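You operate a simulated robot arm through the tools that you are given. There is no shell and no other tool.

The job below is to be done with a simulated two-armed robot. You get a single attempt, and the scene is never put back.

Task
Jog the rail's two carriers one station forward with the large black knob.
Fine: run knob to HAND, large knob to 120, pins down, large knob back to 0, pins up, run knob back to RUN; the index button is not used.

Only the result counts: the job must be done as asked and must still hold three seconds after the hand-in. Knocking over, shifting, dropping, spilling or breaking anything else fails it.

Robot
Two 7-joint arms with two-finger parallel grippers on one trunk that stands fixed in place. Base frame: the origin is at the foot of the trunk, x ahead of it, y to its left, z up. Lengths are in mm, angles in degrees, forces in N, time in s.
The left shoulder is at [60, 143, 991], the right one opposite. With the tool pointing down near the work surface each hand reaches from about 280 to 700 mm from the base axis, measured 20 degrees to its own side. Payload 1.57 kg a hand.
The TCP of each hand is the grasp point between the finger pads, 30 mm short of the fingertips. In the tool frame z runs along the fingers and y along their closing line. The gripper opens to 110 mm. The fingers are 24 mm wide and 12 mm thick; the gripper's body (48 by 112 mm) begins 78 mm behind the TCP.
Orientation is that of the tool frame in the base frame, as a unit quaternion [x, y, z, w]. With the fingers straight down and closing along the base's y, the tool's x points along the base's -x, its y along +y and its z along -z.

Tools
- The arms move only by the tool jog_arm. It takes "left_commands", "right_commands" or both (then of equal length, played together; a hand with none holds still); each is a list that holds one entry, the list of rows, each a list of 7 numbers: the shift along the tool's x, y, z in units of 500 mm (1.0 is 500 mm), then the turn, a rotation vector about the tool's x, y, z in units of 60 degrees (1.0 is 60 degrees), then the opening, from 0 (shut) to 1 (fully open). In form: [[[tx, ty, tz, rx, ry, rz, jaw], ...]]. A call has 1 to 20 rows; each row is the pose to reach, as a shift and turn from the pose commanded when the call began, along the tool's axes at that moment. A call with a number of a shift or a turn outside -1 to 1 is refused whole. A row lasts 0.2 s, in which the tool goes at most 50 mm and 8.6 degrees; a call with a longer step from one row to the next is refused whole, and so is a gripper value outside its range. A pose out of reach is approached as far as the arm can. The call stops where the force on the tool passes 40 N (or 10 N more than at its start, if that is more) or the arm is blocked; 0.2 s more then pass. Each finger travels about 45 mm/s and halts on what it meets, pressing with about 35 N; the grip force reading is that of the motor and also rises with nothing between the fingers. The clock runs only during rows and for 0.2 s after the last one: add rows that repeat a pose to give the fingers time. The reply holds the time, the measured pose of the TCP, the force on the tool along the base axes, the opening and the grip force, in the units named above and with some noise, with the torque about the TCP (base axes, N m) and any sound that the robot's microphone picked up.
- Cameras (640 x 400 px; columns grow to the right, rows downward): "scene" is now at [41.1, -24.7, 1610.9]; the picture's right is [-0.46, -0.89, 0.00], its down [-0.63, 0.32, -0.71] and it looks along [0.63, -0.32, -0.71] (base axes); focal length 356 px, centre (320, 200). "left" rides on the left gripper at [70, -16, -141] in its tool frame; the picture's right is [0.23, 0.97, 0.00], its down [-0.86, 0.20, -0.48] and it looks along [-0.47, 0.11, 0.88] (tool axes); focal length 222 px, centre (320, 200). "right" rides on the right gripper at [70, 16, -141] in its tool frame; the picture's right is [-0.23, 0.97, 0.00], its down [-0.86, -0.20, -0.48] and it looks along [-0.47, -0.11, 0.88] (tool axes); focal length 222 px, centre (320, 200). There is no depth. A picture from a camera that has moved, and an enlarged one, comes with that camera's place and axes in the base frame and with its lens. The place of the scene camera against the robot may be out by one fixed shift of up to 18 mm in any direction.
- get_image(camera): a new picture of that camera. No time passes.
- slide_trunk(by): slides the trunk up (or, below 0, down) by that many mm; the arms and the scene camera ride with it, the base frame stays. It gives what a move gives, with no picture.
- head_to(pan, tilt): turns the head with the scene camera to pan (to the left, within 86 degrees either way) and tilt (down, from -29 to 69), counted from straight ahead of the robot. It gives what a move gives.
- close_up(camera, box): a new picture of the part [left, top, right, bottom] of that camera's present view, enlarged. No time passes.
- sign_off(): hands the job in; it is judged then, once.

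Places have to be worked out from the pictures, the camera data and where the tool is seen. Open the grippers and draw the arms clear of the work before you hand the job in, unless the task says otherwise.

The tools are called after ">>>" as a command line: name --argument value ..., lists and objects as JSON in quotes. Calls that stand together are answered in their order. jog_arm: Moves the arms, as the interface text tells. Its arguments: {"type":"object","properties":{"left_commands":{"type":"array"},"right_commands":{"type":"array"}},"required":[]} The other tools are called the same way: slide_trunk (by) slides the trunk up or down; head_to (pan, tilt) turns the head that bears the scene camera; get_image (camera) takes a picture; close_up (camera, box) takes an enlarged picture of a part of a camera's view; sign_off () hands the job in.

At the start:

```text
t: 0.0
left_ee_pos: [319.6, 4.6, 1189.1]
left_orientation: [0.0, 1.0, -0.002, 0.001]
left_contact_force: [0.0, -0.1, 0.0]
left_moment: [0.0, 0.0, -0.02]
left_gripper_width: 109.9
left_grasp_force: 0.1
right_ee_pos: [344.8, -307.3, 1188.7]
right_orientation: [0.0, 1.0, 0.0, 0.001]
right_contact_force: [0.0, -0.4, 0.1]
right_moment: [0.03, -0.02, -0.01]
right_gripper_width: 109.9
right_grasp_force: 0.1
trunk travel left (down, up): [-590.0, 0.0]
head pan, tilt: [-27.3, 45.0]
```

scene: 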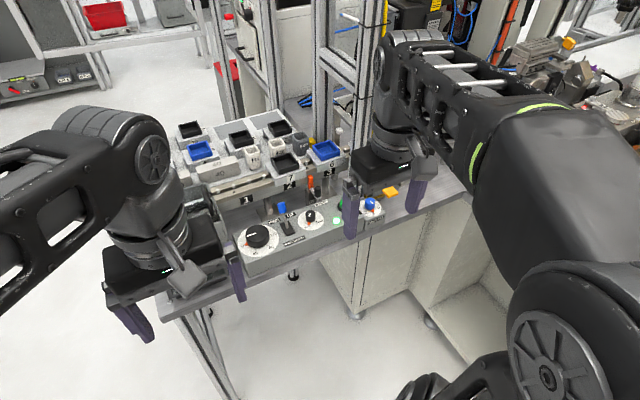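
right: 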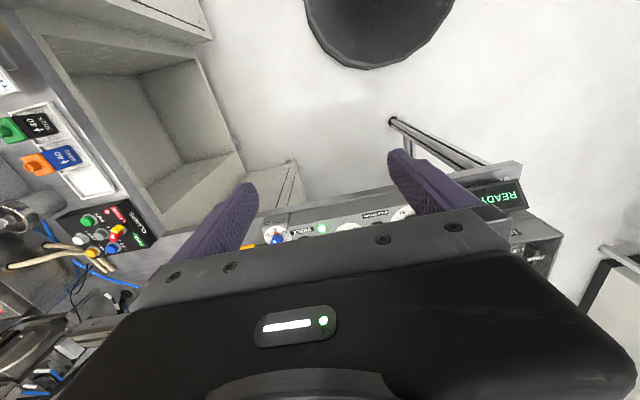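
left: 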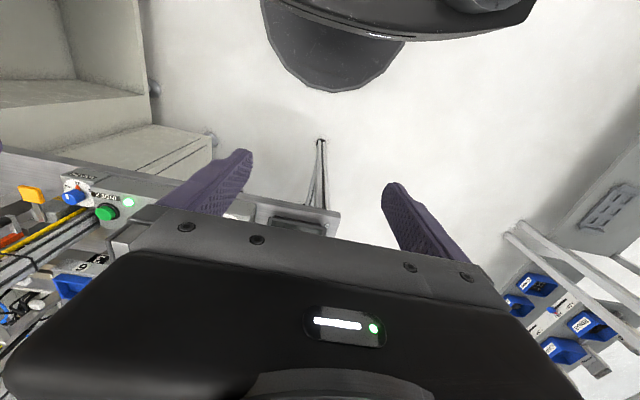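

I begin by looking closely at the panel in the scene camera to identify the knobs, pin controls and labels.

>>> close_up --camera "scene" --box '[220, 180, 400, 290]'

>>> close_up --camera "scene" --box '[160, 100, 360, 225]'

```text
3.56 times, centred on (310, 235) of scene
camera zoom: at [41.1, -24.7, 1610.9], right [-0.46, -0.89, 0.0], down [-0.63, 0.32, -0.71], along [0.63, -0.32, -0.71], focal length 1265 px, centre (356, 76)
```

zoom: 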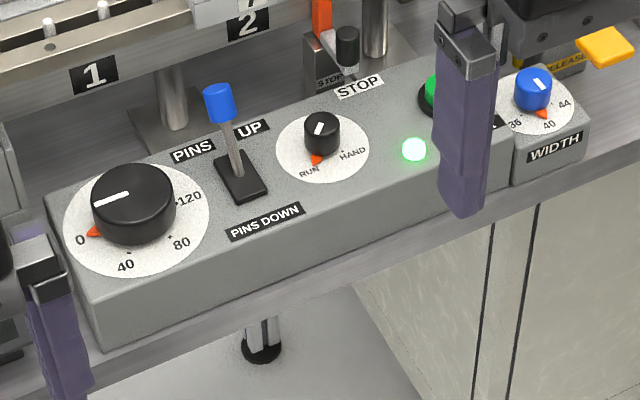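

```text
3.20 times, centred on (260, 162) of scene
camera zoom: at [41.1, -24.7, 1610.9], right [-0.46, -0.89, 0.0], down [-0.63, 0.32, -0.71], along [0.63, -0.32, -0.71], focal length 1139 px, centre (512, 320)
```

zoom: 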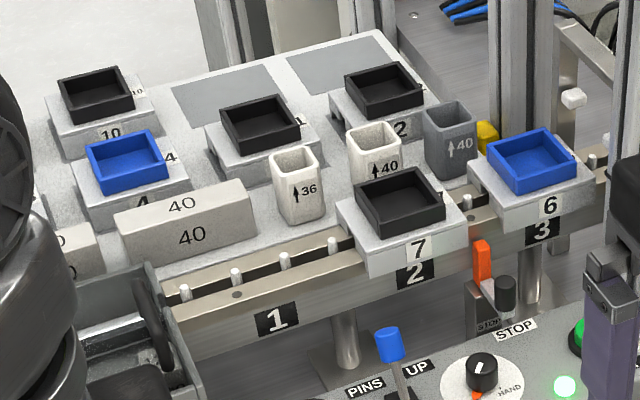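

The panel carries the large knob (0→120 counter-clockwise from above), a PINS lever (up/back = UP, front = DOWN), and a RUN/HAND knob. Triangulating the green light gives about (602,-362,870), with the panel running along y at x≈640. I move the right hand forward and level to look at the panel from above with its wrist camera.

>>> jog_arm --right_commands '[[[-0.08, 0.02, 0, 0, 0, 0, 1], [-0.16, 0.04, 0, 0, 0, 0, 1], [-0.24, 0.06, 0, 0, 0, 0, 1], [-0.32, 0.08, 0, 0, 0, 0, 1]]]'

>>> get_image --camera "right"

>>> get_image --camera "scene"

```text
t: 1.0
left_ee_pos: [321.7, 7.3, 1189.6]
left_orientation: [0.0, 1.0, -0.002, -0.001]
left_contact_force: [0.3, 1.1, -0.7]
left_moment: [-0.05, 0.12, -0.06]
left_gripper_width: 110.1
left_grasp_force: 0.1
right_ee_pos: [502.9, -264.1, 1174.3]
right_orientation: [0.0, 1.0, -0.003, 0.001]
right_contact_force: [0.8, 0.6, -0.4]
right_moment: [-0.06, 0.07, 0.01]
right_gripper_width: 110.2
right_grasp_force: 0.0
right hand out of reach, approached as far as the arm can: row 3, 4
trunk travel left (down, up): [-590.0, 0.0]
head pan, tilt: [-27.3, 45.0]
```

```text
taken
camera right: at [432.1, -247.1, 1313.8], right [0.23, 0.97, 0.0], down [0.85, -0.2, 0.48], along [0.47, -0.11, -0.88], focal length 222 px, centre (320, 200)
```

right: 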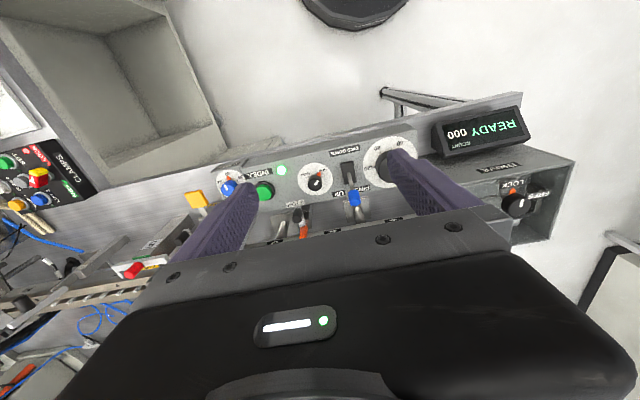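

```text
taken
camera scene: at [45.0, -21.1, 1610.9], right [-0.46, -0.89, 0.0], down [-0.63, 0.32, -0.71], along [0.63, -0.33, -0.71], focal length 356 px, centre (320, 200)
```

scene: 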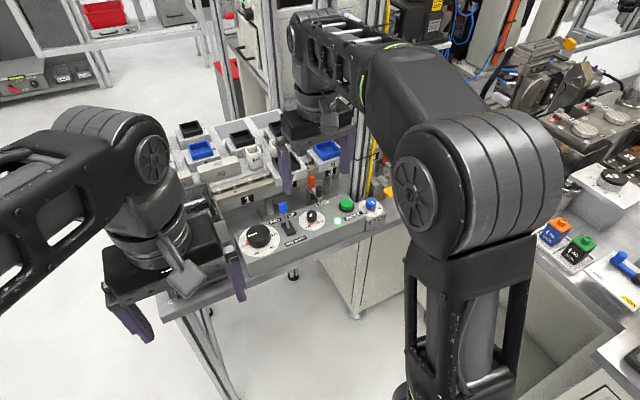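

The arm's reach is short this high up, but the panel is now visible from above. I'll zoom in on the wrist view to read dials and lever state.

>>> close_up --camera "right" --box '[200, 90, 440, 240]'

>>> close_up --camera "right" --box '[420, 80, 600, 240]'

>>> close_up --camera "scene" --box '[160, 100, 400, 280]'

```text
2.67 times, centred on (320, 165) of right
camera zoom: at [432.1, -247.1, 1313.8], right [0.23, 0.97, 0.0], down [0.85, -0.2, 0.48], along [0.47, -0.11, -0.88], focal length 592 px, centre (320, 293)
```

zoom: 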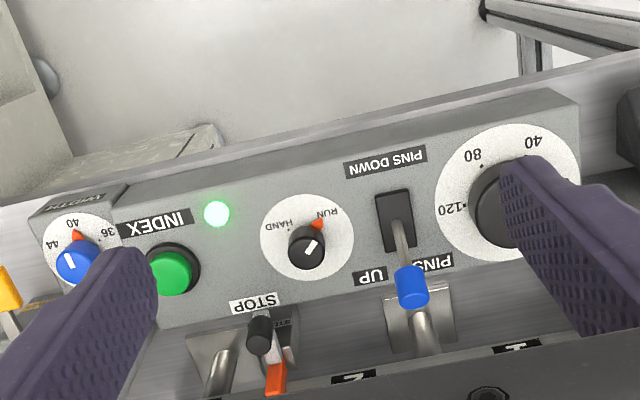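

```text
2.50 times, centred on (510, 160) of right
camera zoom: at [432.1, -247.1, 1313.8], right [0.23, 0.97, 0.0], down [0.85, -0.2, 0.48], along [0.47, -0.11, -0.88], focal length 555 px, centre (-155, 300)
```

zoom: 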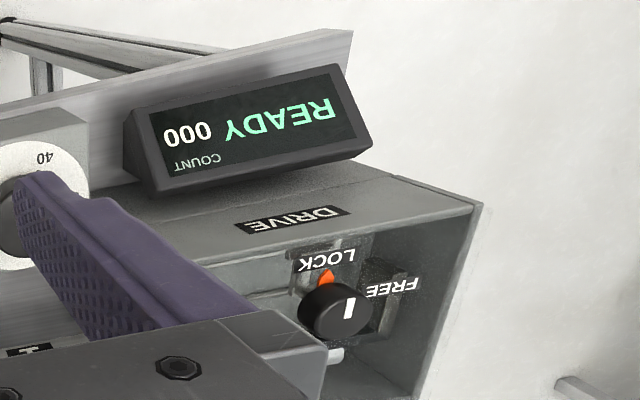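

```text
2.22 times, centred on (280, 190) of scene
camera zoom: at [45.0, -21.1, 1610.9], right [-0.46, -0.89, 0.0], down [-0.63, 0.32, -0.71], along [0.63, -0.33, -0.71], focal length 791 px, centre (409, 222)
```

zoom: 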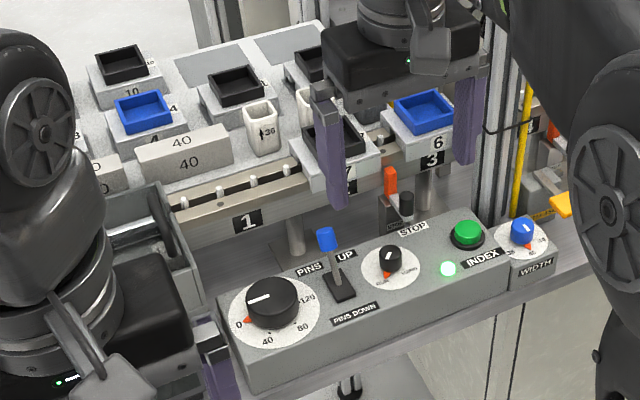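

The drive box also has a LOCK/FREE knob and there is a STOP lever near the rail; I want to see the rail's downstream end before moving anything. Zooming into the left side of the wrist view.

>>> close_up --camera "right" --box '[0, 130, 220, 330]'

>>> close_up --camera "scene" --box '[300, 120, 420, 220]'

```text
2.00 times, centred on (110, 230) of right
camera zoom: at [432.1, -247.1, 1313.8], right [0.23, 0.97, 0.0], down [0.85, -0.2, 0.48], along [0.47, -0.11, -0.88], focal length 444 px, centre (740, 140)
```

zoom: 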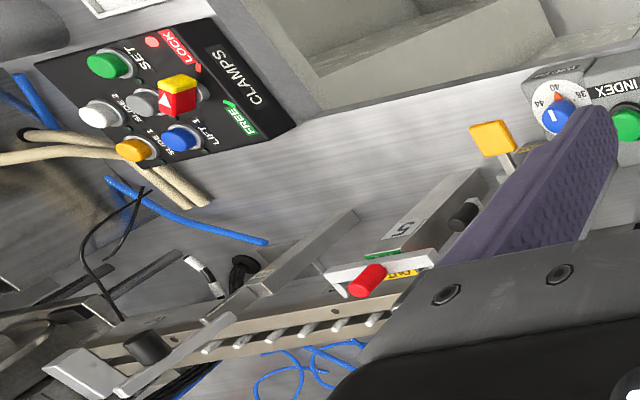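

```text
4.00 times, centred on (360, 170) of scene
camera zoom: at [45.0, -21.1, 1610.9], right [-0.46, -0.89, 0.0], down [-0.63, 0.32, -0.71], along [0.63, -0.33, -0.71], focal length 1424 px, centre (160, 320)
```

zoom: 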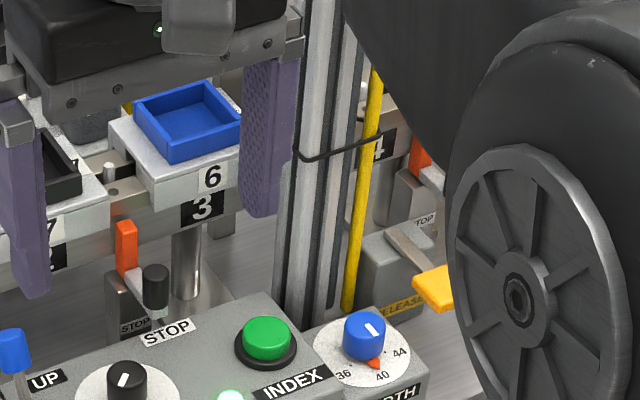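

There are two STOP devices on the rail and a RELEASE paddle; I need an unobstructed view of the rail to know whether they stand in the way. I retract and lower the right hand in front of the bench so the scene camera sees everything.

>>> jog_arm --right_commands '[[[0.05, -0.01, 0.06, 0, 0, 0, 1], [0.1, -0.02, 0.13, 0, 0, 0, 1], [0.15, -0.03, 0.2, 0, 0, 0, 1], [0.2, -0.04, 0.27, 0, 0, 0, 1], [0.25, -0.05, 0.34, 0, 0, 0, 1], [0.3, -0.06, 0.4, 0, 0, 0, 1], [0.34, -0.066, 0.458, 0, 0, 0, 1]]]' --left_commands '[[[0, 0.05, 0, 0, 0, 0, 1], [0, 0.1, 0, 0, 0, 0, 1], [0, 0.15, 0.05, 0, 0, 0, 1], [0, 0.2, 0.1, 0, 0, 0, 1], [0, 0.25, 0.15, 0, 0, 0, 1], [0, 0.3, 0.2, 0, 0, 0, 1], [0, 0.35, 0.25, 0, 0, 0, 1]]]'

>>> get_image --camera "scene"

>>> get_image --camera "right"

```text
t: 2.6
left_ee_pos: [321.3, 180.0, 1063.7]
left_orientation: [0.0, 1.0, -0.001, 0.0]
left_contact_force: [0.1, -0.4, -0.1]
left_moment: [-0.01, 0.0, -0.02]
left_gripper_width: 110.2
left_grasp_force: 0.1
right_ee_pos: [329.1, -299.4, 944.0]
right_orientation: [0.001, 1.0, 0.0, 0.001]
right_contact_force: [-0.1, 0.6, -0.1]
right_moment: [0.0, 0.01, -0.03]
right_gripper_width: 109.9
right_grasp_force: 0.2
trunk travel left (down, up): [-590.0, 0.0]
head pan, tilt: [-27.3, 45.0]
```

```text
taken
camera scene: at [41.8, -24.7, 1610.9], right [-0.46, -0.89, 0.0], down [-0.63, 0.32, -0.71], along [0.63, -0.32, -0.71], focal length 356 px, centre (320, 200)
```

scene: 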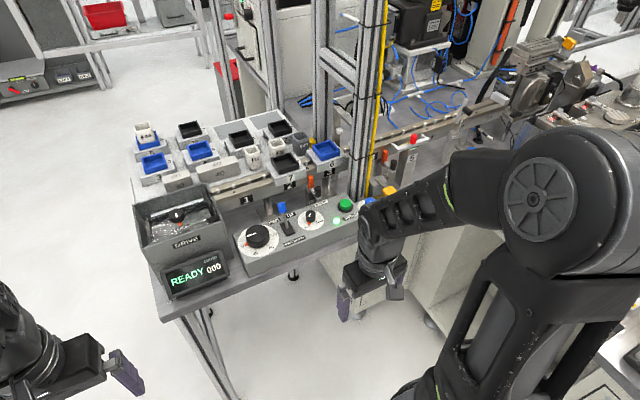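

```text
taken
camera right: at [259.6, -282.6, 1084.2], right [0.23, 0.97, 0.0], down [0.85, -0.2, 0.48], along [0.47, -0.11, -0.88], focal length 222 px, centre (320, 200)
```

right: 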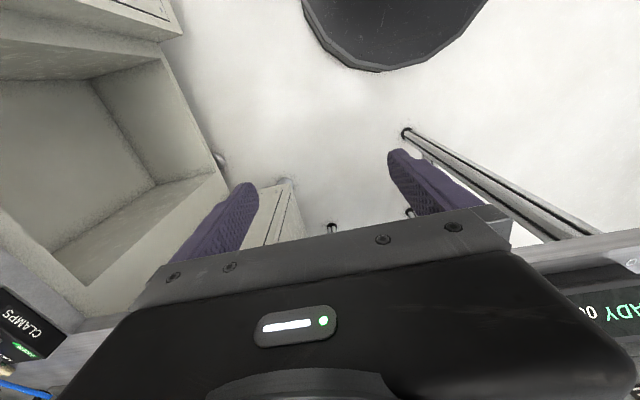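

The scene view of the bench is now mostly clear. I zoom in on the rail, the stops and the panel.

>>> close_up --camera "scene" --box '[260, 110, 440, 220]'

>>> close_up --camera "scene" --box '[220, 180, 380, 280]'

>>> close_up --camera "scene" --box '[120, 110, 280, 210]'

>>> close_up --camera "scene" --box '[370, 60, 530, 180]'

```text
3.56 times, centred on (350, 165) of scene
camera zoom: at [41.8, -24.7, 1610.9], right [-0.46, -0.89, 0.0], down [-0.63, 0.32, -0.71], along [0.63, -0.32, -0.71], focal length 1265 px, centre (213, 324)
```

zoom: 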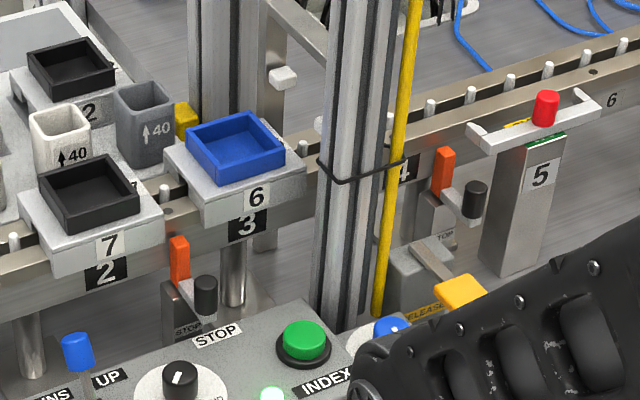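

```text
4.00 times, centred on (300, 230) of scene
camera zoom: at [41.8, -24.7, 1610.9], right [-0.46, -0.89, 0.0], down [-0.63, 0.32, -0.71], along [0.63, -0.32, -0.71], focal length 1424 px, centre (400, 80)
```

zoom: 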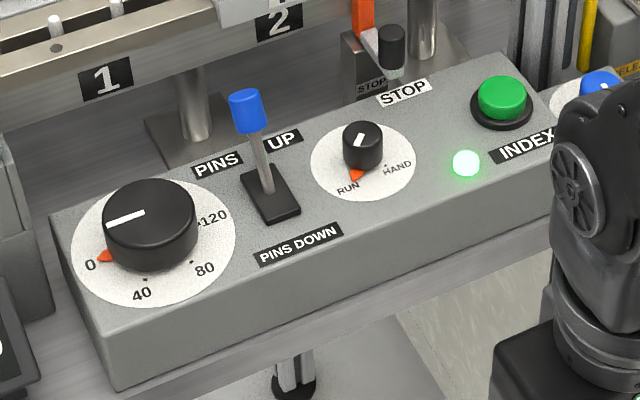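

```text
4.00 times, centred on (200, 160) of scene
camera zoom: at [41.8, -24.7, 1610.9], right [-0.46, -0.89, 0.0], down [-0.63, 0.32, -0.71], along [0.63, -0.32, -0.71], focal length 1424 px, centre (800, 360)
```

zoom: 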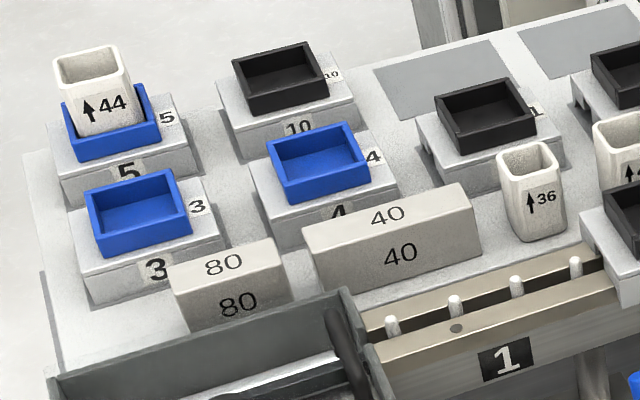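

```text
3.33 times, centred on (450, 120) of scene
camera zoom: at [41.8, -24.7, 1610.9], right [-0.46, -0.89, 0.0], down [-0.63, 0.32, -0.71], along [0.63, -0.32, -0.71], focal length 1186 px, centre (-113, 467)
```

zoom: 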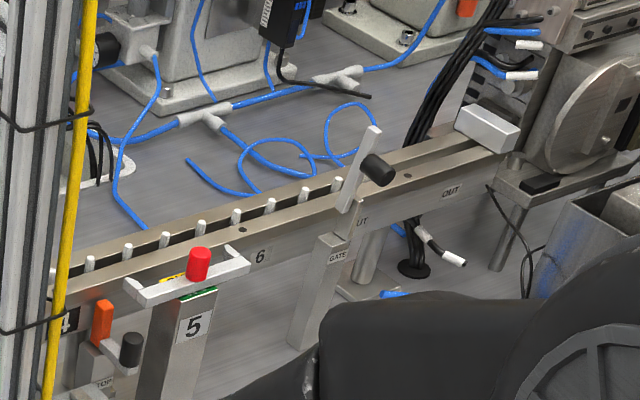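

Stations run 1→6→OUT with carriers 7 at 2 and 6 at 3. I'll zoom in tightly on the stop flags relative to the rail and carrier skirts.

>>> close_up --camera "scene" --box '[275, 150, 345, 205]'

>>> close_up --camera "scene" --box '[350, 130, 420, 185]'

```text
7.27 times, centred on (310, 178) of scene
camera zoom: at [41.8, -24.7, 1610.9], right [-0.46, -0.89, 0.0], down [-0.63, 0.32, -0.71], along [0.63, -0.32, -0.71], focal length 2588 px, centre (393, 364)
```

zoom: 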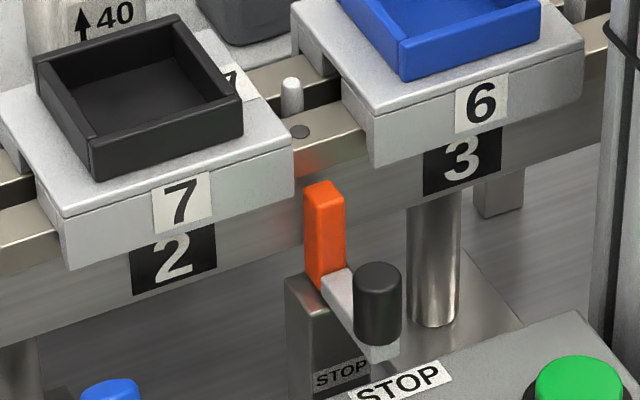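

```text
7.27 times, centred on (385, 158) of scene
camera zoom: at [41.8, -24.7, 1610.9], right [-0.46, -0.89, 0.0], down [-0.63, 0.32, -0.71], along [0.63, -0.32, -0.71], focal length 2588 px, centre (-153, 509)
```

zoom: 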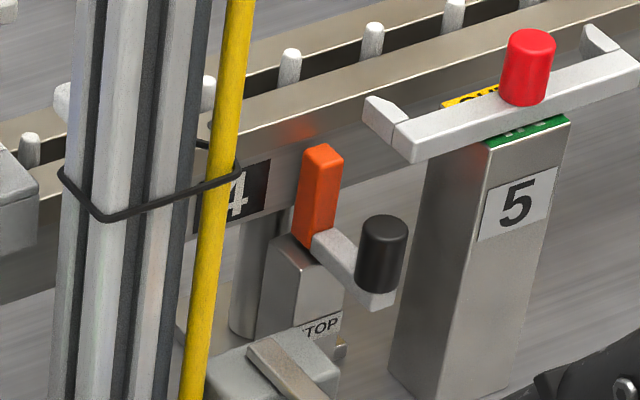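

The flags sit in front of the rail at about skirt-bottom height; I want a more level look along the rail before deciding. I'll raise the right hand and tilt it forward 35° so its wrist camera looks at the rail nearly horizontally.

>>> jog_arm --right_commands '[[[-0.05, -0.008, -0.026, 0, -0.11, 0, 1], [-0.11, -0.017, -0.052, 0, -0.23, 0, 1], [-0.17, -0.025, -0.078, 0, -0.35, 0, 1], [-0.23, -0.034, -0.104, 0, -0.47, 0, 1], [-0.29, -0.042, -0.132, 0, -0.583, 0, 1], [-0.3, -0.042, -0.132, 0, -0.583, 0, 1]]]'

>>> get_image --camera "right"

>>> get_image --camera "scene"

```text
t: 4.0
left_ee_pos: [320.1, 179.8, 1064.2]
left_orientation: [0.0, 1.0, -0.001, 0.001]
left_contact_force: [-0.4, -0.3, -0.2]
left_moment: [0.02, -0.01, 0.02]
left_gripper_width: 110.1
left_grasp_force: 0.0
right_ee_pos: [480.4, -320.6, 1010.0]
right_orientation: [0.0, 0.953, -0.001, 0.302]
right_contact_force: [0.5, 0.0, 0.0]
right_moment: [-0.03, 0.02, 0.0]
right_gripper_width: 110.1
right_grasp_force: 0.1
trunk travel left (down, up): [-590.0, 0.0]
head pan, tilt: [-27.3, 45.0]
```

```text
taken
camera right: at [341.4, -304.2, 1084.8], right [0.19, 0.97, 0.13], down [0.42, -0.2, 0.88], along [0.89, -0.11, -0.45], focal length 222 px, centre (320, 200)
```

right: 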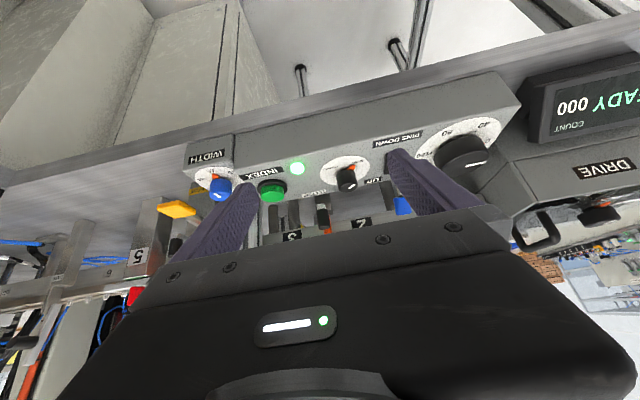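

```text
taken
camera scene: at [41.2, -24.7, 1610.9], right [-0.46, -0.89, 0.0], down [-0.63, 0.32, -0.71], along [0.63, -0.32, -0.71], focal length 356 px, centre (320, 200)
```

scene: 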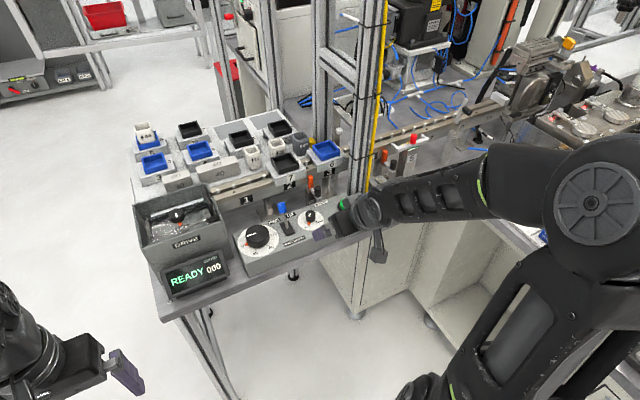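

The rail is just at the edge of the gripper's occlusion. I zoom in here first, then tilt another 17° for a clearer look.

>>> close_up --camera "right" --box '[240, 130, 500, 260]'

>>> jog_arm --right_commands '[[[0, 0, 0, 0, -0.12, 0, 1], [0, 0, 0, 0, -0.22, 0, 1], [0, 0, 0, 0, -0.3, 0, 1], [0, 0, 0, 0, -0.3, 0, 1]]]'

>>> get_image --camera "right"

>>> close_up --camera "right" --box '[200, 90, 440, 240]'

```text
2.46 times, centred on (370, 195) of right
camera zoom: at [341.4, -304.2, 1084.8], right [0.19, 0.97, 0.13], down [0.42, -0.2, 0.88], along [0.89, -0.11, -0.45], focal length 547 px, centre (197, 212)
```

zoom: 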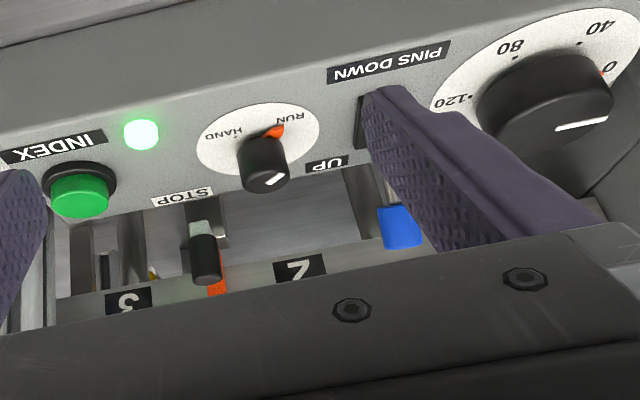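

```text
t: 5.0
left_ee_pos: [321.2, 179.3, 1064.2]
left_orientation: [-0.001, 1.0, -0.001, 0.001]
left_contact_force: [-0.2, 0.2, 0.4]
left_moment: [0.01, -0.03, -0.01]
left_gripper_width: 109.9
left_grasp_force: 0.0
right_ee_pos: [479.7, -320.7, 1009.4]
right_orientation: [-0.001, 0.894, 0.0, 0.447]
right_contact_force: [-0.5, 0.8, 0.7]
right_moment: [-0.02, -0.02, 0.01]
right_gripper_width: 109.8
right_grasp_force: 0.0
trunk travel left (down, up): [-590.0, 0.0]
head pan, tilt: [-27.3, 45.0]
```

```text
taken
camera right: at [324.8, -303.9, 1038.4], right [0.14, 0.97, 0.18], down [0.13, -0.2, 0.97], along [0.98, -0.11, -0.15], focal length 222 px, centre (320, 200)
```

right: 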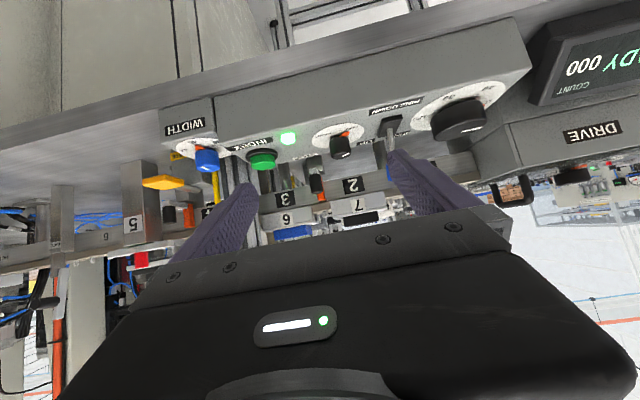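

```text
2.67 times, centred on (320, 165) of right
camera zoom: at [324.8, -303.9, 1038.4], right [0.14, 0.97, 0.18], down [0.13, -0.2, 0.97], along [0.98, -0.11, -0.15], focal length 592 px, centre (320, 293)
```

zoom: 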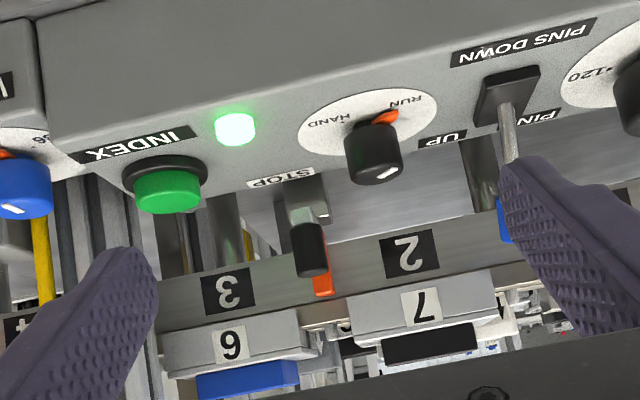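

The level view shows the orange flag's tip clearly below the carriers' skirts, so the stops are down and don't block. Triangulating from two wrist views: panel top z≈920, run knob (596,-296), lever base (603,-229) with blue handle (621,-232,976), large knob about (603,-152). I check the drive box and lever details here.

>>> close_up --camera "right" --box '[370, 20, 640, 220]'

>>> close_up --camera "scene" --box '[120, 170, 290, 310]'

>>> close_up --camera "scene" --box '[285, 190, 345, 240]'

```text
2.00 times, centred on (505, 120) of right
camera zoom: at [324.8, -303.9, 1038.4], right [0.14, 0.97, 0.18], down [0.13, -0.2, 0.97], along [0.98, -0.11, -0.15], focal length 444 px, centre (-50, 360)
```

zoom: 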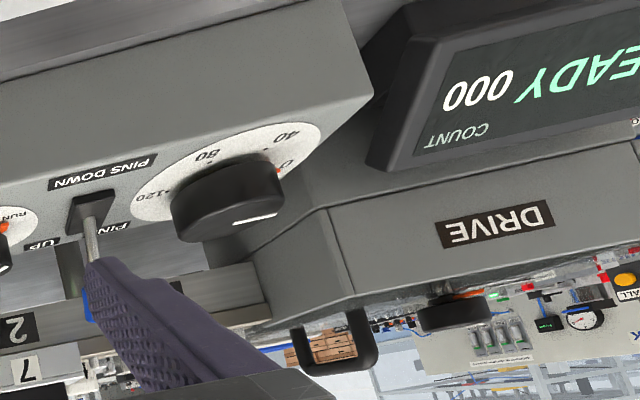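

```text
2.86 times, centred on (205, 240) of scene
camera zoom: at [41.2, -24.6, 1610.9], right [-0.46, -0.89, 0.0], down [-0.63, 0.32, -0.71], along [0.63, -0.32, -0.71], focal length 1017 px, centre (649, 86)
```

zoom: 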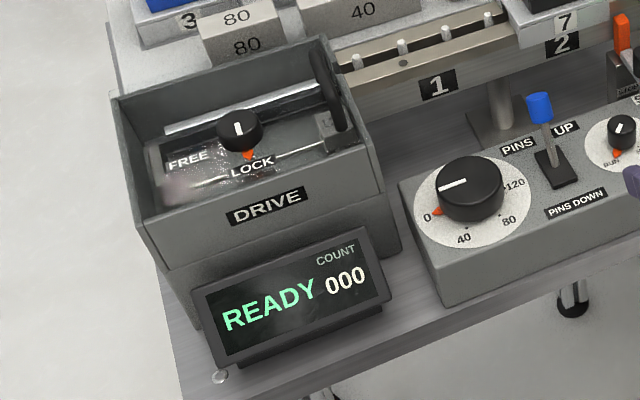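

```text
8.00 times, centred on (315, 215) of scene
camera zoom: at [41.2, -24.6, 1610.9], right [-0.46, -0.89, 0.0], down [-0.63, 0.32, -0.71], along [0.63, -0.32, -0.71], focal length 2847 px, centre (360, 80)
```

zoom: 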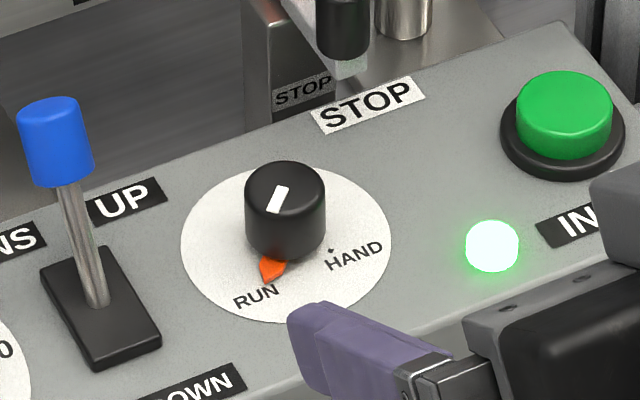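

The drive box's rim (front-right corner ≈ (618,-87,1000)) leaves enough room next to the large knob. RUN is at ~133° and HAND at ~228°, i.e. a ~90° counter-clockwise turn. I bring the right hand back to vertical near the run knob.

>>> jog_arm --right_commands '[[[-0.018, 0.007, 0.005, 0, 0.126, 0, 1], [-0.036, 0.014, 0.009, 0, 0.252, 0, 1], [-0.053, 0.021, 0.014, 0, 0.378, 0, 1], [-0.071, 0.029, 0.018, 0, 0.505, 0, 1], [-0.089, 0.036, 0.023, 0, 0.631, 0, 1], [-0.106, 0.043, 0.027, 0, 0.757, 0, 1], [-0.124, 0.05, 0.032, 0, 0.883, 0, 1], [-0.124, 0.05, 0.032, 0, 0.883, 0, 1]]]'

>>> get_image --camera "right"

```text
t: 6.8
left_ee_pos: [319.7, 178.8, 1064.1]
left_orientation: [-0.001, 1.0, 0.0, 0.001]
left_contact_force: [0.2, -0.2, 0.2]
left_moment: [0.02, -0.02, -0.01]
left_gripper_width: 109.8
left_grasp_force: 0.1
right_ee_pos: [519.5, -285.9, 1054.7]
right_orientation: [-0.001, 1.0, 0.0, 0.001]
right_contact_force: [-0.3, -0.4, -0.2]
right_moment: [0.02, 0.03, 0.0]
right_gripper_width: 110.2
right_grasp_force: 0.0
right hand out of reach, approached as far as the arm can: row 2, 3, 7, 8
trunk travel left (down, up): [-590.0, 0.0]
head pan, tilt: [-27.3, 45.0]
```

```text
taken
camera right: at [448.6, -269.3, 1194.9], right [0.23, 0.97, 0.0], down [0.85, -0.2, 0.48], along [0.47, -0.11, -0.88], focal length 222 px, centre (320, 200)
```

right: 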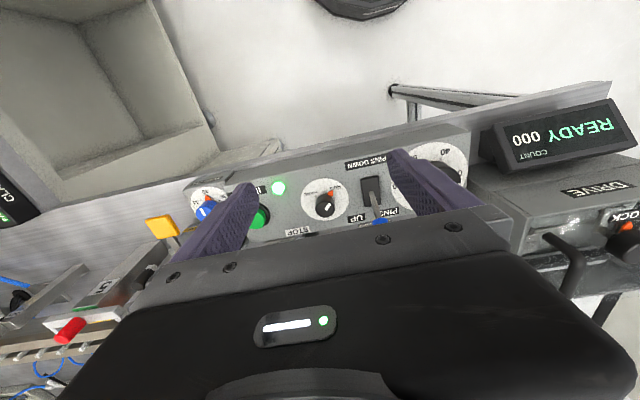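

The reach is still short at this height (x≈520). The wrist should reach further at working height, so I lower to z≈965 in front of the panel (open fingers clear of everything) and then test the forward reach.

>>> jog_arm --right_commands '[[[0.02, -0.005, 0.04, 0, 0, 0, 0.7], [0.02, -0.01, 0.08, 0, 0, 0, 0.7], [0.02, -0.015, 0.12, 0, 0, 0, 0.7], [0.02, -0.02, 0.15, 0, 0, 0, 0.7], [0.02, -0.02, 0.18, 0, 0, 0, 0.7], [0.0, -0.02, 0.18, 0, 0, 0, 0.7], [-0.03, -0.02, 0.18, 0, 0, 0, 0.7]]]'

>>> get_image --camera "right"

>>> get_image --camera "scene"

```text
t: 8.4
left_ee_pos: [319.2, 179.4, 1064.0]
left_orientation: [0.0, 1.0, -0.001, 0.0]
left_contact_force: [-0.4, 0.3, -0.1]
left_moment: [0.02, 0.03, 0.02]
left_gripper_width: 110.0
left_grasp_force: 0.1
right_ee_pos: [505.8, -271.4, 980.1]
right_orientation: [0.001, 1.0, 0.0, 0.0]
right_contact_force: [-0.5, 0.5, 0.1]
right_moment: [-0.01, 0.02, 0.0]
right_gripper_width: 76.8
right_grasp_force: 0.0
right hand out of reach, approached as far as the arm can: row 2, 3, 4, 5, 6, 7
trunk travel left (down, up): [-590.0, 0.0]
head pan, tilt: [-27.3, 45.0]
```

```text
taken
camera right: at [436.5, -254.9, 1120.1], right [0.23, 0.97, 0.0], down [0.85, -0.2, 0.48], along [0.47, -0.11, -0.88], focal length 222 px, centre (320, 200)
```

right: 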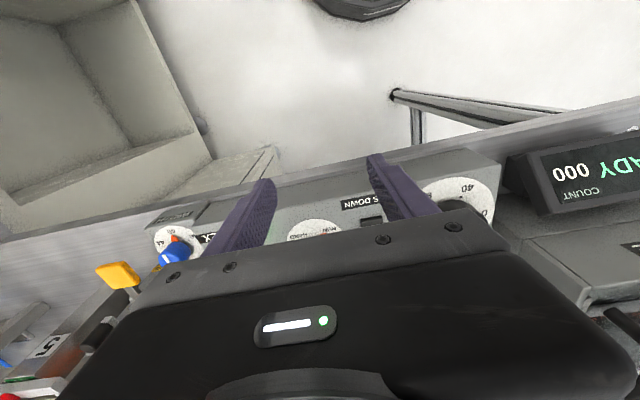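

```text
taken
camera scene: at [41.4, -24.4, 1610.9], right [-0.46, -0.89, 0.0], down [-0.63, 0.32, -0.71], along [0.63, -0.32, -0.71], focal length 356 px, centre (320, 200)
```

scene: 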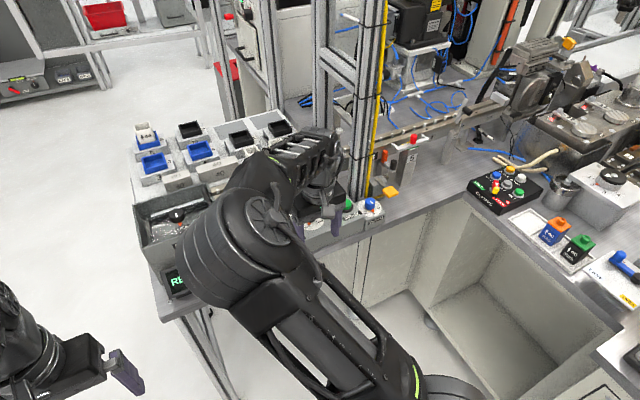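

The elbow swung over to the left and the reach got no better, so the arm is in a poor configuration rather than fully stretched. I draw the hand straight back to (330,-300,950), where it was comfortable before, and look at the arm's shape.

>>> jog_arm --right_commands '[[[0.08, -0.014, 0.0, 0, 0, 0, 0.7], [0.16, -0.028, 0.0, 0, 0, 0, 0.7], [0.24, -0.042, 0.02, 0, 0, 0, 0.7], [0.32, -0.056, 0.04, 0, 0, 0, 0.7], [0.36, -0.06, 0.06, 0, 0, 0, 0.7], [0.36, -0.06, 0.06, 0, 0, 0, 0.7]]]'

>>> get_image --camera "scene"

```text
t: 9.8
left_ee_pos: [319.6, 178.8, 1063.7]
left_orientation: [0.0, 1.0, 0.0, 0.001]
left_contact_force: [-0.5, 0.3, 0.4]
left_moment: [0.01, 0.0, -0.02]
left_gripper_width: 109.8
left_grasp_force: 0.1
right_ee_pos: [325.7, -302.0, 949.2]
right_orientation: [0.001, 1.0, 0.0, 0.0]
right_contact_force: [0.1, 0.1, 1.0]
right_moment: [-0.01, 0.0, 0.0]
right_gripper_width: 76.9
right_grasp_force: 0.1
trunk travel left (down, up): [-590.0, 0.0]
head pan, tilt: [-27.3, 45.0]
```

```text
taken
camera scene: at [41.2, -24.6, 1610.9], right [-0.46, -0.89, 0.0], down [-0.63, 0.32, -0.71], along [0.63, -0.32, -0.71], focal length 356 px, centre (320, 200)
```

scene: 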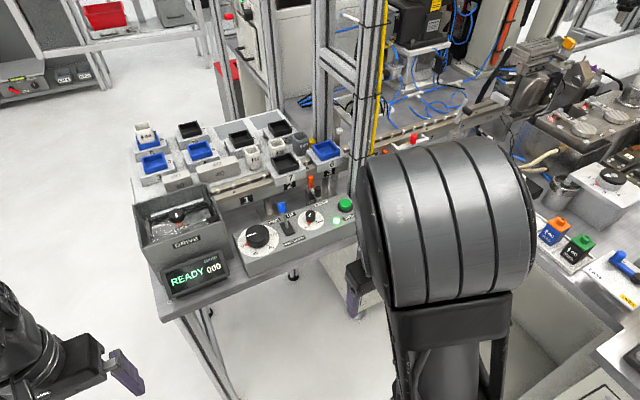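

The elbow is now up and roughly in the vertical plane of the arm, a healthier shape. From here I move straight forward at constant height toward the panel front and see whether the reach warnings persist.

>>> jog_arm --right_commands '[[[-0.08, 0.0, -0.005, 0, 0, 0, 0.7], [-0.16, 0.0, -0.01, 0, 0, 0, 0.7], [-0.24, 0.0, -0.015, 0, 0, 0, 0.7], [-0.32, 0.002, -0.02, 0, 0, 0, 0.7], [-0.38, 0.004, -0.022, 0, 0, 0, 0.7], [-0.42, 0.004, -0.022, 0, 0, 0, 0.7]]]'

>>> get_image --camera "scene"

>>> get_image --camera "right"

```text
t: 11.2
left_ee_pos: [318.5, 178.5, 1065.0]
left_orientation: [0.0, 1.0, 0.0, 0.001]
left_contact_force: [0.3, -0.6, 0.7]
left_moment: [-0.01, -0.03, 0.0]
left_gripper_width: 110.2
left_grasp_force: 0.0
right_ee_pos: [509.3, -269.0, 980.7]
right_orientation: [-0.001, 1.0, 0.002, 0.001]
right_contact_force: [-0.6, 0.2, -0.6]
right_moment: [0.03, -0.03, -0.02]
right_gripper_width: 77.0
right_grasp_force: 0.1
right hand out of reach, approached as far as the arm can: row 4, 5, 6
trunk travel left (down, up): [-590.0, 0.0]
head pan, tilt: [-27.3, 45.0]
```

```text
taken
camera scene: at [39.9, -26.3, 1610.9], right [-0.46, -0.89, 0.0], down [-0.63, 0.32, -0.71], along [0.63, -0.32, -0.71], focal length 356 px, centre (320, 200)
```

scene: 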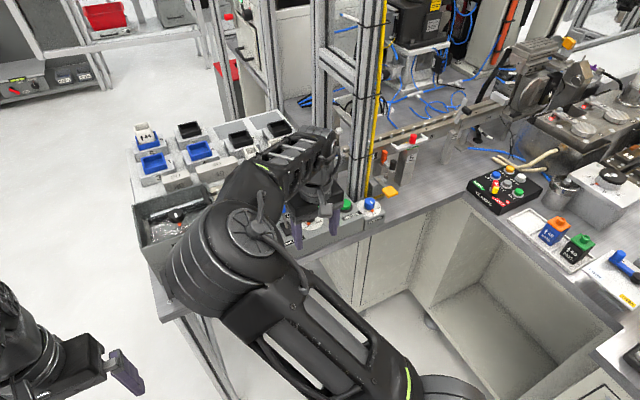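

```text
taken
camera right: at [439.5, -253.0, 1121.0], right [0.23, 0.97, 0.0], down [0.85, -0.2, 0.48], along [0.47, -0.11, -0.88], focal length 222 px, centre (320, 200)
```

right: 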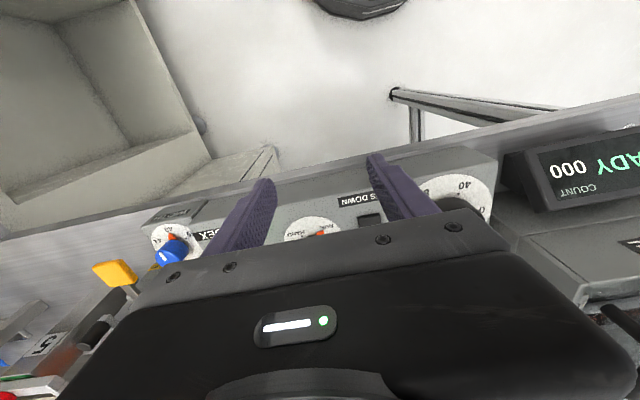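

Moving forward in this branch swings the elbow inward (left), and that is what limits the reach. I'll retreat back and up to the starting pose to restore the elbow-out configuration.

>>> jog_arm --right_commands '[[[0.08, -0.015, 0.0, 0, 0, 0, 0.7], [0.16, -0.03, 0.0, 0, 0, 0, 0.7], [0.24, -0.05, -0.05, 0, 0, 0, 0.7], [0.3, -0.07, -0.12, 0, 0, 0, 0.7], [0.33, -0.076, -0.2, 0, 0, 0, 0.7], [0.33, -0.076, -0.29, 0, 0, 0, 0.7], [0.33, -0.076, -0.37, 0, 0, 0, 0.7], [0.33, -0.076, -0.416, 0, 0, 0, 0.7]]]'

>>> get_image --camera "scene"

```text
t: 13.0
left_ee_pos: [319.9, 179.3, 1063.8]
left_orientation: [0.0, 1.0, -0.001, 0.001]
left_contact_force: [0.4, 0.5, 0.9]
left_moment: [-0.02, 0.01, 0.02]
left_gripper_width: 110.1
left_grasp_force: 0.1
right_ee_pos: [346.2, -305.7, 1189.4]
right_orientation: [0.001, 1.0, -0.001, 0.0]
right_contact_force: [-0.8, 0.9, -0.1]
right_moment: [-0.01, -0.03, 0.01]
right_gripper_width: 77.1
right_grasp_force: 0.0
trunk travel left (down, up): [-590.0, 0.0]
head pan, tilt: [-27.3, 45.0]
```

```text
taken
camera scene: at [41.3, -24.2, 1610.9], right [-0.46, -0.89, 0.0], down [-0.63, 0.32, -0.71], along [0.63, -0.32, -0.71], focal length 356 px, centre (320, 200)
```

scene: 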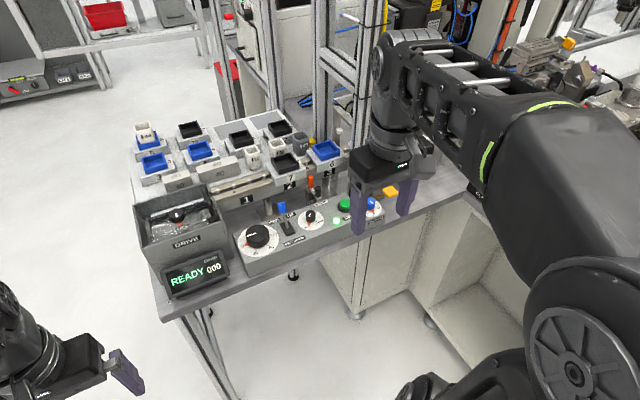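

The start pose restored the elbow-out shape. The limit may come from the wrist roll, so I test going forward with the hand yawed +45° (counter-clockwise from above), fingers nearly closed, staying at z≈1010 above all the controls and stopping at x≈570.

>>> jog_arm --right_commands '[[[-0.03, 0.003, 0.06, 0, 0, -0.125, 0.3], [-0.07, 0.006, 0.12, 0, 0, -0.25, 0.3], [-0.1, 0.009, 0.18, 0, 0, -0.375, 0.3], [-0.14, 0.012, 0.24, 0, 0, -0.5, 0.3], [-0.17, 0.015, 0.3, 0, 0, -0.625, 0.3], [-0.2, 0.018, 0.36, 0, 0, -0.75, 0.3], [-0.26, 0.02, 0.36, 0, 0, -0.75, 0.3], [-0.32, 0.02, 0.36, 0, 0, -0.75, 0.3], [-0.38, 0.02, 0.36, 0, 0, -0.75, 0.3], [-0.44, 0.02, 0.36, 0, 0, -0.75, 0.3]]]'

>>> get_image --camera "scene"

>>> get_image --camera "right"

```text
t: 15.2
left_ee_pos: [320.1, 178.8, 1064.1]
left_orientation: [0.0, 1.0, -0.001, 0.0]
left_contact_force: [-0.8, 0.1, 0.5]
left_moment: [-0.03, 0.03, 0.01]
left_gripper_width: 110.2
left_grasp_force: 0.0
right_ee_pos: [565.4, -295.3, 1008.4]
right_orientation: [-0.382, 0.924, 0.0, 0.0]
right_contact_force: [-0.2, 0.3, 0.1]
right_moment: [-0.03, 0.03, 0.0]
right_gripper_width: 32.9
right_grasp_force: 0.0
trunk travel left (down, up): [-590.0, 0.0]
head pan, tilt: [-27.3, 45.0]
```

```text
taken
camera scene: at [42.3, -24.7, 1610.9], right [-0.46, -0.89, 0.0], down [-0.63, 0.32, -0.71], along [0.63, -0.32, -0.71], focal length 356 px, centre (320, 200)
```

scene: 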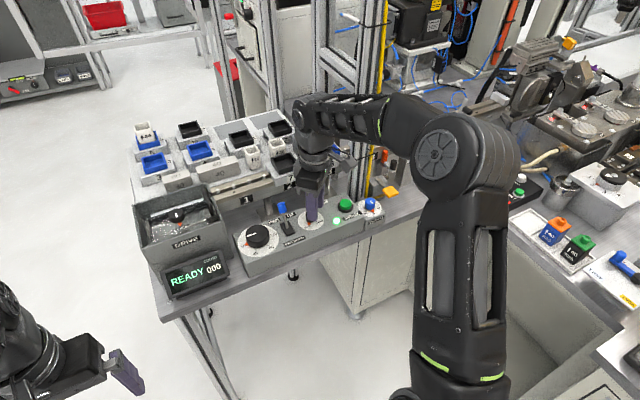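

```text
taken
camera right: at [505.6, -333.2, 1149.6], right [-0.53, 0.85, 0.0], down [0.75, 0.46, 0.48], along [0.41, 0.25, -0.88], focal length 222 px, centre (320, 200)
```

right: 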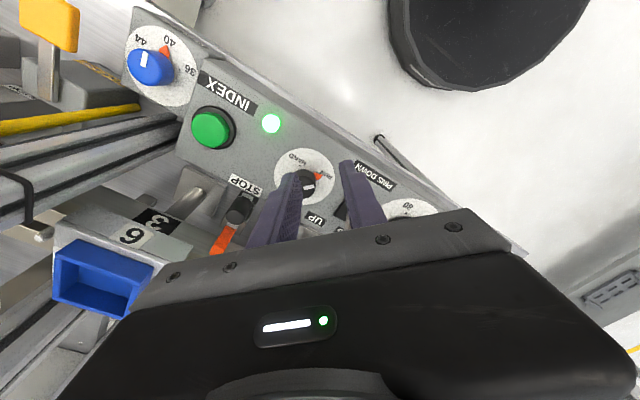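

With +45° yaw the arm reaches (565,-295,1008) comfortably with the elbow out to the right. I now test how far the yaw can go in the positive direction here (to +105°), still in the air.

>>> jog_arm --right_commands '[[[0, 0, 0, 0, 0, -0.14, 0.3], [0, 0, 0, 0, 0, -0.28, 0.3], [0, 0, 0, 0, 0, -0.42, 0.3], [0, 0, 0, 0, 0, -0.56, 0.3], [0, 0, 0, 0, 0, -0.7, 0.3], [0, 0, 0, 0, 0, -0.84, 0.3], [0, 0, 0, 0, 0, -0.98, 0.3], [0, 0, 0, 0, 0, -0.98, 0.3]]]'

>>> get_image --camera "scene"

>>> get_image --camera "right"

```text
t: 17.0
left_ee_pos: [320.1, 179.8, 1065.2]
left_orientation: [0.0, 1.0, -0.001, 0.001]
left_contact_force: [-1.1, 0.3, 0.2]
left_moment: [0.0, -0.04, 0.0]
left_gripper_width: 110.0
left_grasp_force: 0.0
right_ee_pos: [566.8, -295.7, 1009.4]
right_orientation: [0.788, -0.616, -0.001, 0.0]
right_contact_force: [0.4, 1.4, -0.2]
right_moment: [0.03, -0.02, 0.01]
right_gripper_width: 33.1
right_grasp_force: 0.1
trunk travel left (down, up): [-590.0, 0.0]
head pan, tilt: [-27.3, 45.0]
```

```text
taken
camera scene: at [41.2, -24.8, 1610.9], right [-0.46, -0.89, 0.0], down [-0.63, 0.32, -0.71], along [0.63, -0.32, -0.71], focal length 356 px, centre (320, 200)
```

scene: 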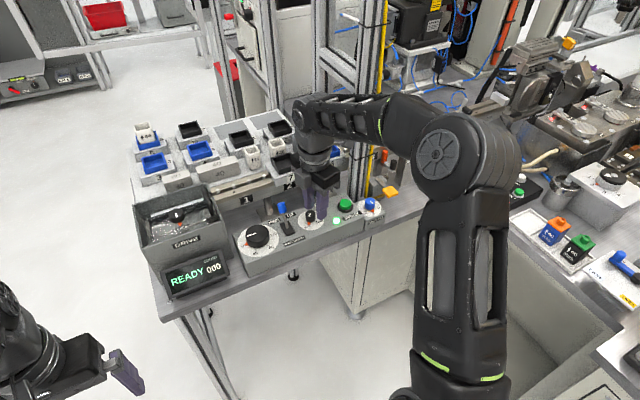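

```text
taken
camera right: at [566.1, -366.6, 1150.4], right [-1.0, -0.01, 0.0], down [-0.01, 0.88, 0.48], along [-0.01, 0.48, -0.88], focal length 222 px, centre (320, 200)
```

right: 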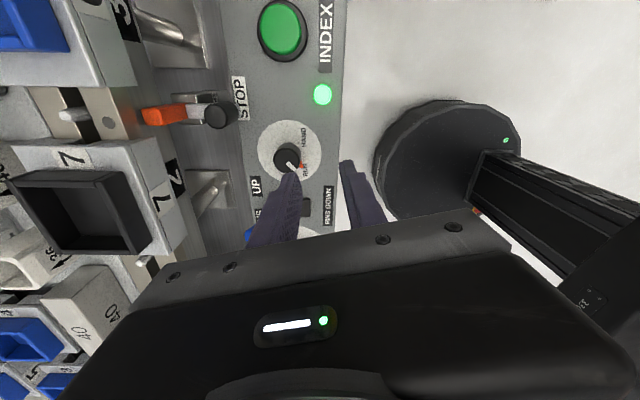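

Yaw to about 104° works with the arm barely moving. I continue another 60° to learn the upper limit.

>>> jog_arm --right_commands '[[[0, 0, 0, 0, 0, -0.14, 0.3], [0, 0, 0, 0, 0, -0.28, 0.3], [0, 0, 0, 0, 0, -0.42, 0.3], [0, 0, 0, 0, 0, -0.56, 0.3], [0, 0, 0, 0, 0, -0.7, 0.3], [0, 0, 0, 0, 0, -0.84, 0.3], [0, 0, 0, 0, 0, -0.98, 0.3], [0, 0, 0, 0, 0, -0.98, 0.3]]]'

>>> get_image --camera "scene"

>>> get_image --camera "right"

```text
t: 18.8
left_ee_pos: [319.8, 179.1, 1063.1]
left_orientation: [0.0, 1.0, -0.001, 0.001]
left_contact_force: [0.9, 0.6, 0.0]
left_moment: [0.0, -0.02, 0.01]
left_gripper_width: 110.0
left_grasp_force: 0.0
right_ee_pos: [566.4, -295.2, 1009.7]
right_orientation: [0.989, -0.15, 0.0, 0.0]
right_contact_force: [0.0, -0.2, -0.4]
right_moment: [0.0, -0.01, -0.01]
right_gripper_width: 33.2
right_grasp_force: 0.0
trunk travel left (down, up): [-590.0, 0.0]
head pan, tilt: [-27.3, 45.0]
```

```text
taken
camera scene: at [41.2, -24.7, 1610.9], right [-0.46, -0.89, 0.0], down [-0.63, 0.32, -0.71], along [0.63, -0.32, -0.71], focal length 356 px, centre (320, 200)
```

scene: 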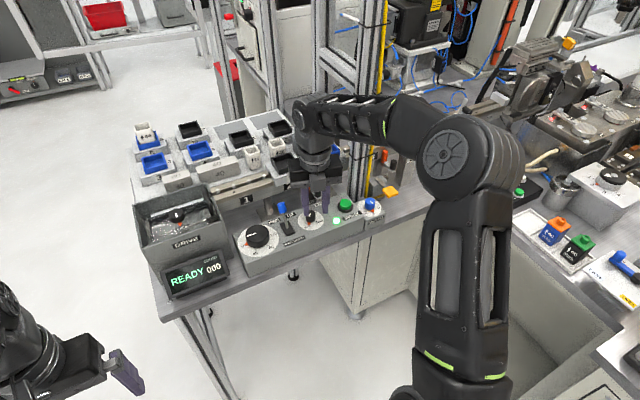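

```text
taken
camera right: at [627.1, -331.3, 1150.1], right [-0.51, -0.86, 0.0], down [-0.76, 0.45, 0.48], along [-0.41, 0.24, -0.88], focal length 222 px, centre (320, 200)
```

right: 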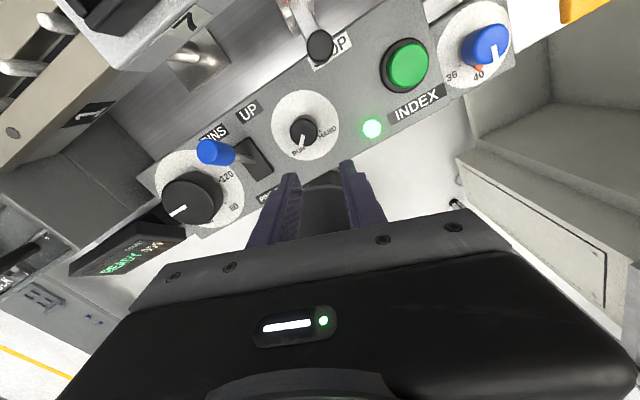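

Yaw 163° also works, and this view from behind shows all controls well. I zoom in to refine the positions.

>>> close_up --camera "right" --box '[240, 60, 400, 180]'

>>> close_up --camera "right" --box '[130, 100, 290, 240]'

```text
3.33 times, centred on (320, 120) of right
camera zoom: at [627.1, -331.3, 1150.1], right [-0.51, -0.86, 0.0], down [-0.76, 0.45, 0.48], along [-0.41, 0.24, -0.88], focal length 740 px, centre (320, 467)
```

zoom: 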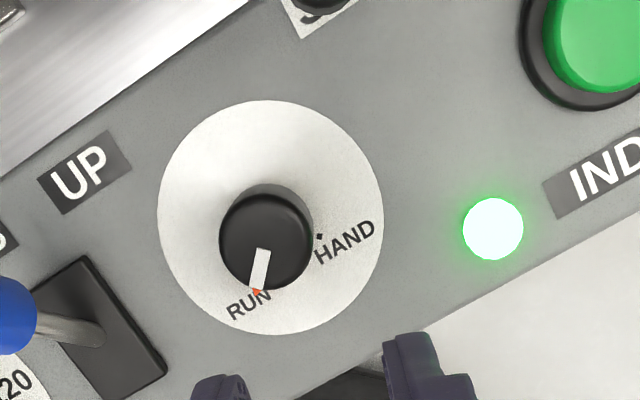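

```text
2.86 times, centred on (210, 170) of right
camera zoom: at [627.1, -331.3, 1150.1], right [-0.51, -0.86, 0.0], down [-0.76, 0.45, 0.48], along [-0.41, 0.24, -0.88], focal length 635 px, centre (634, 286)
```

zoom: 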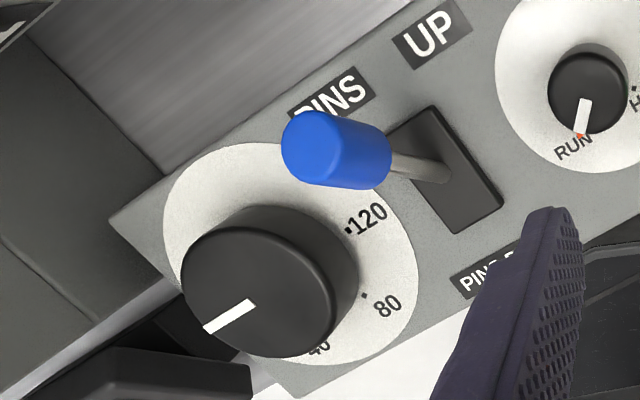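

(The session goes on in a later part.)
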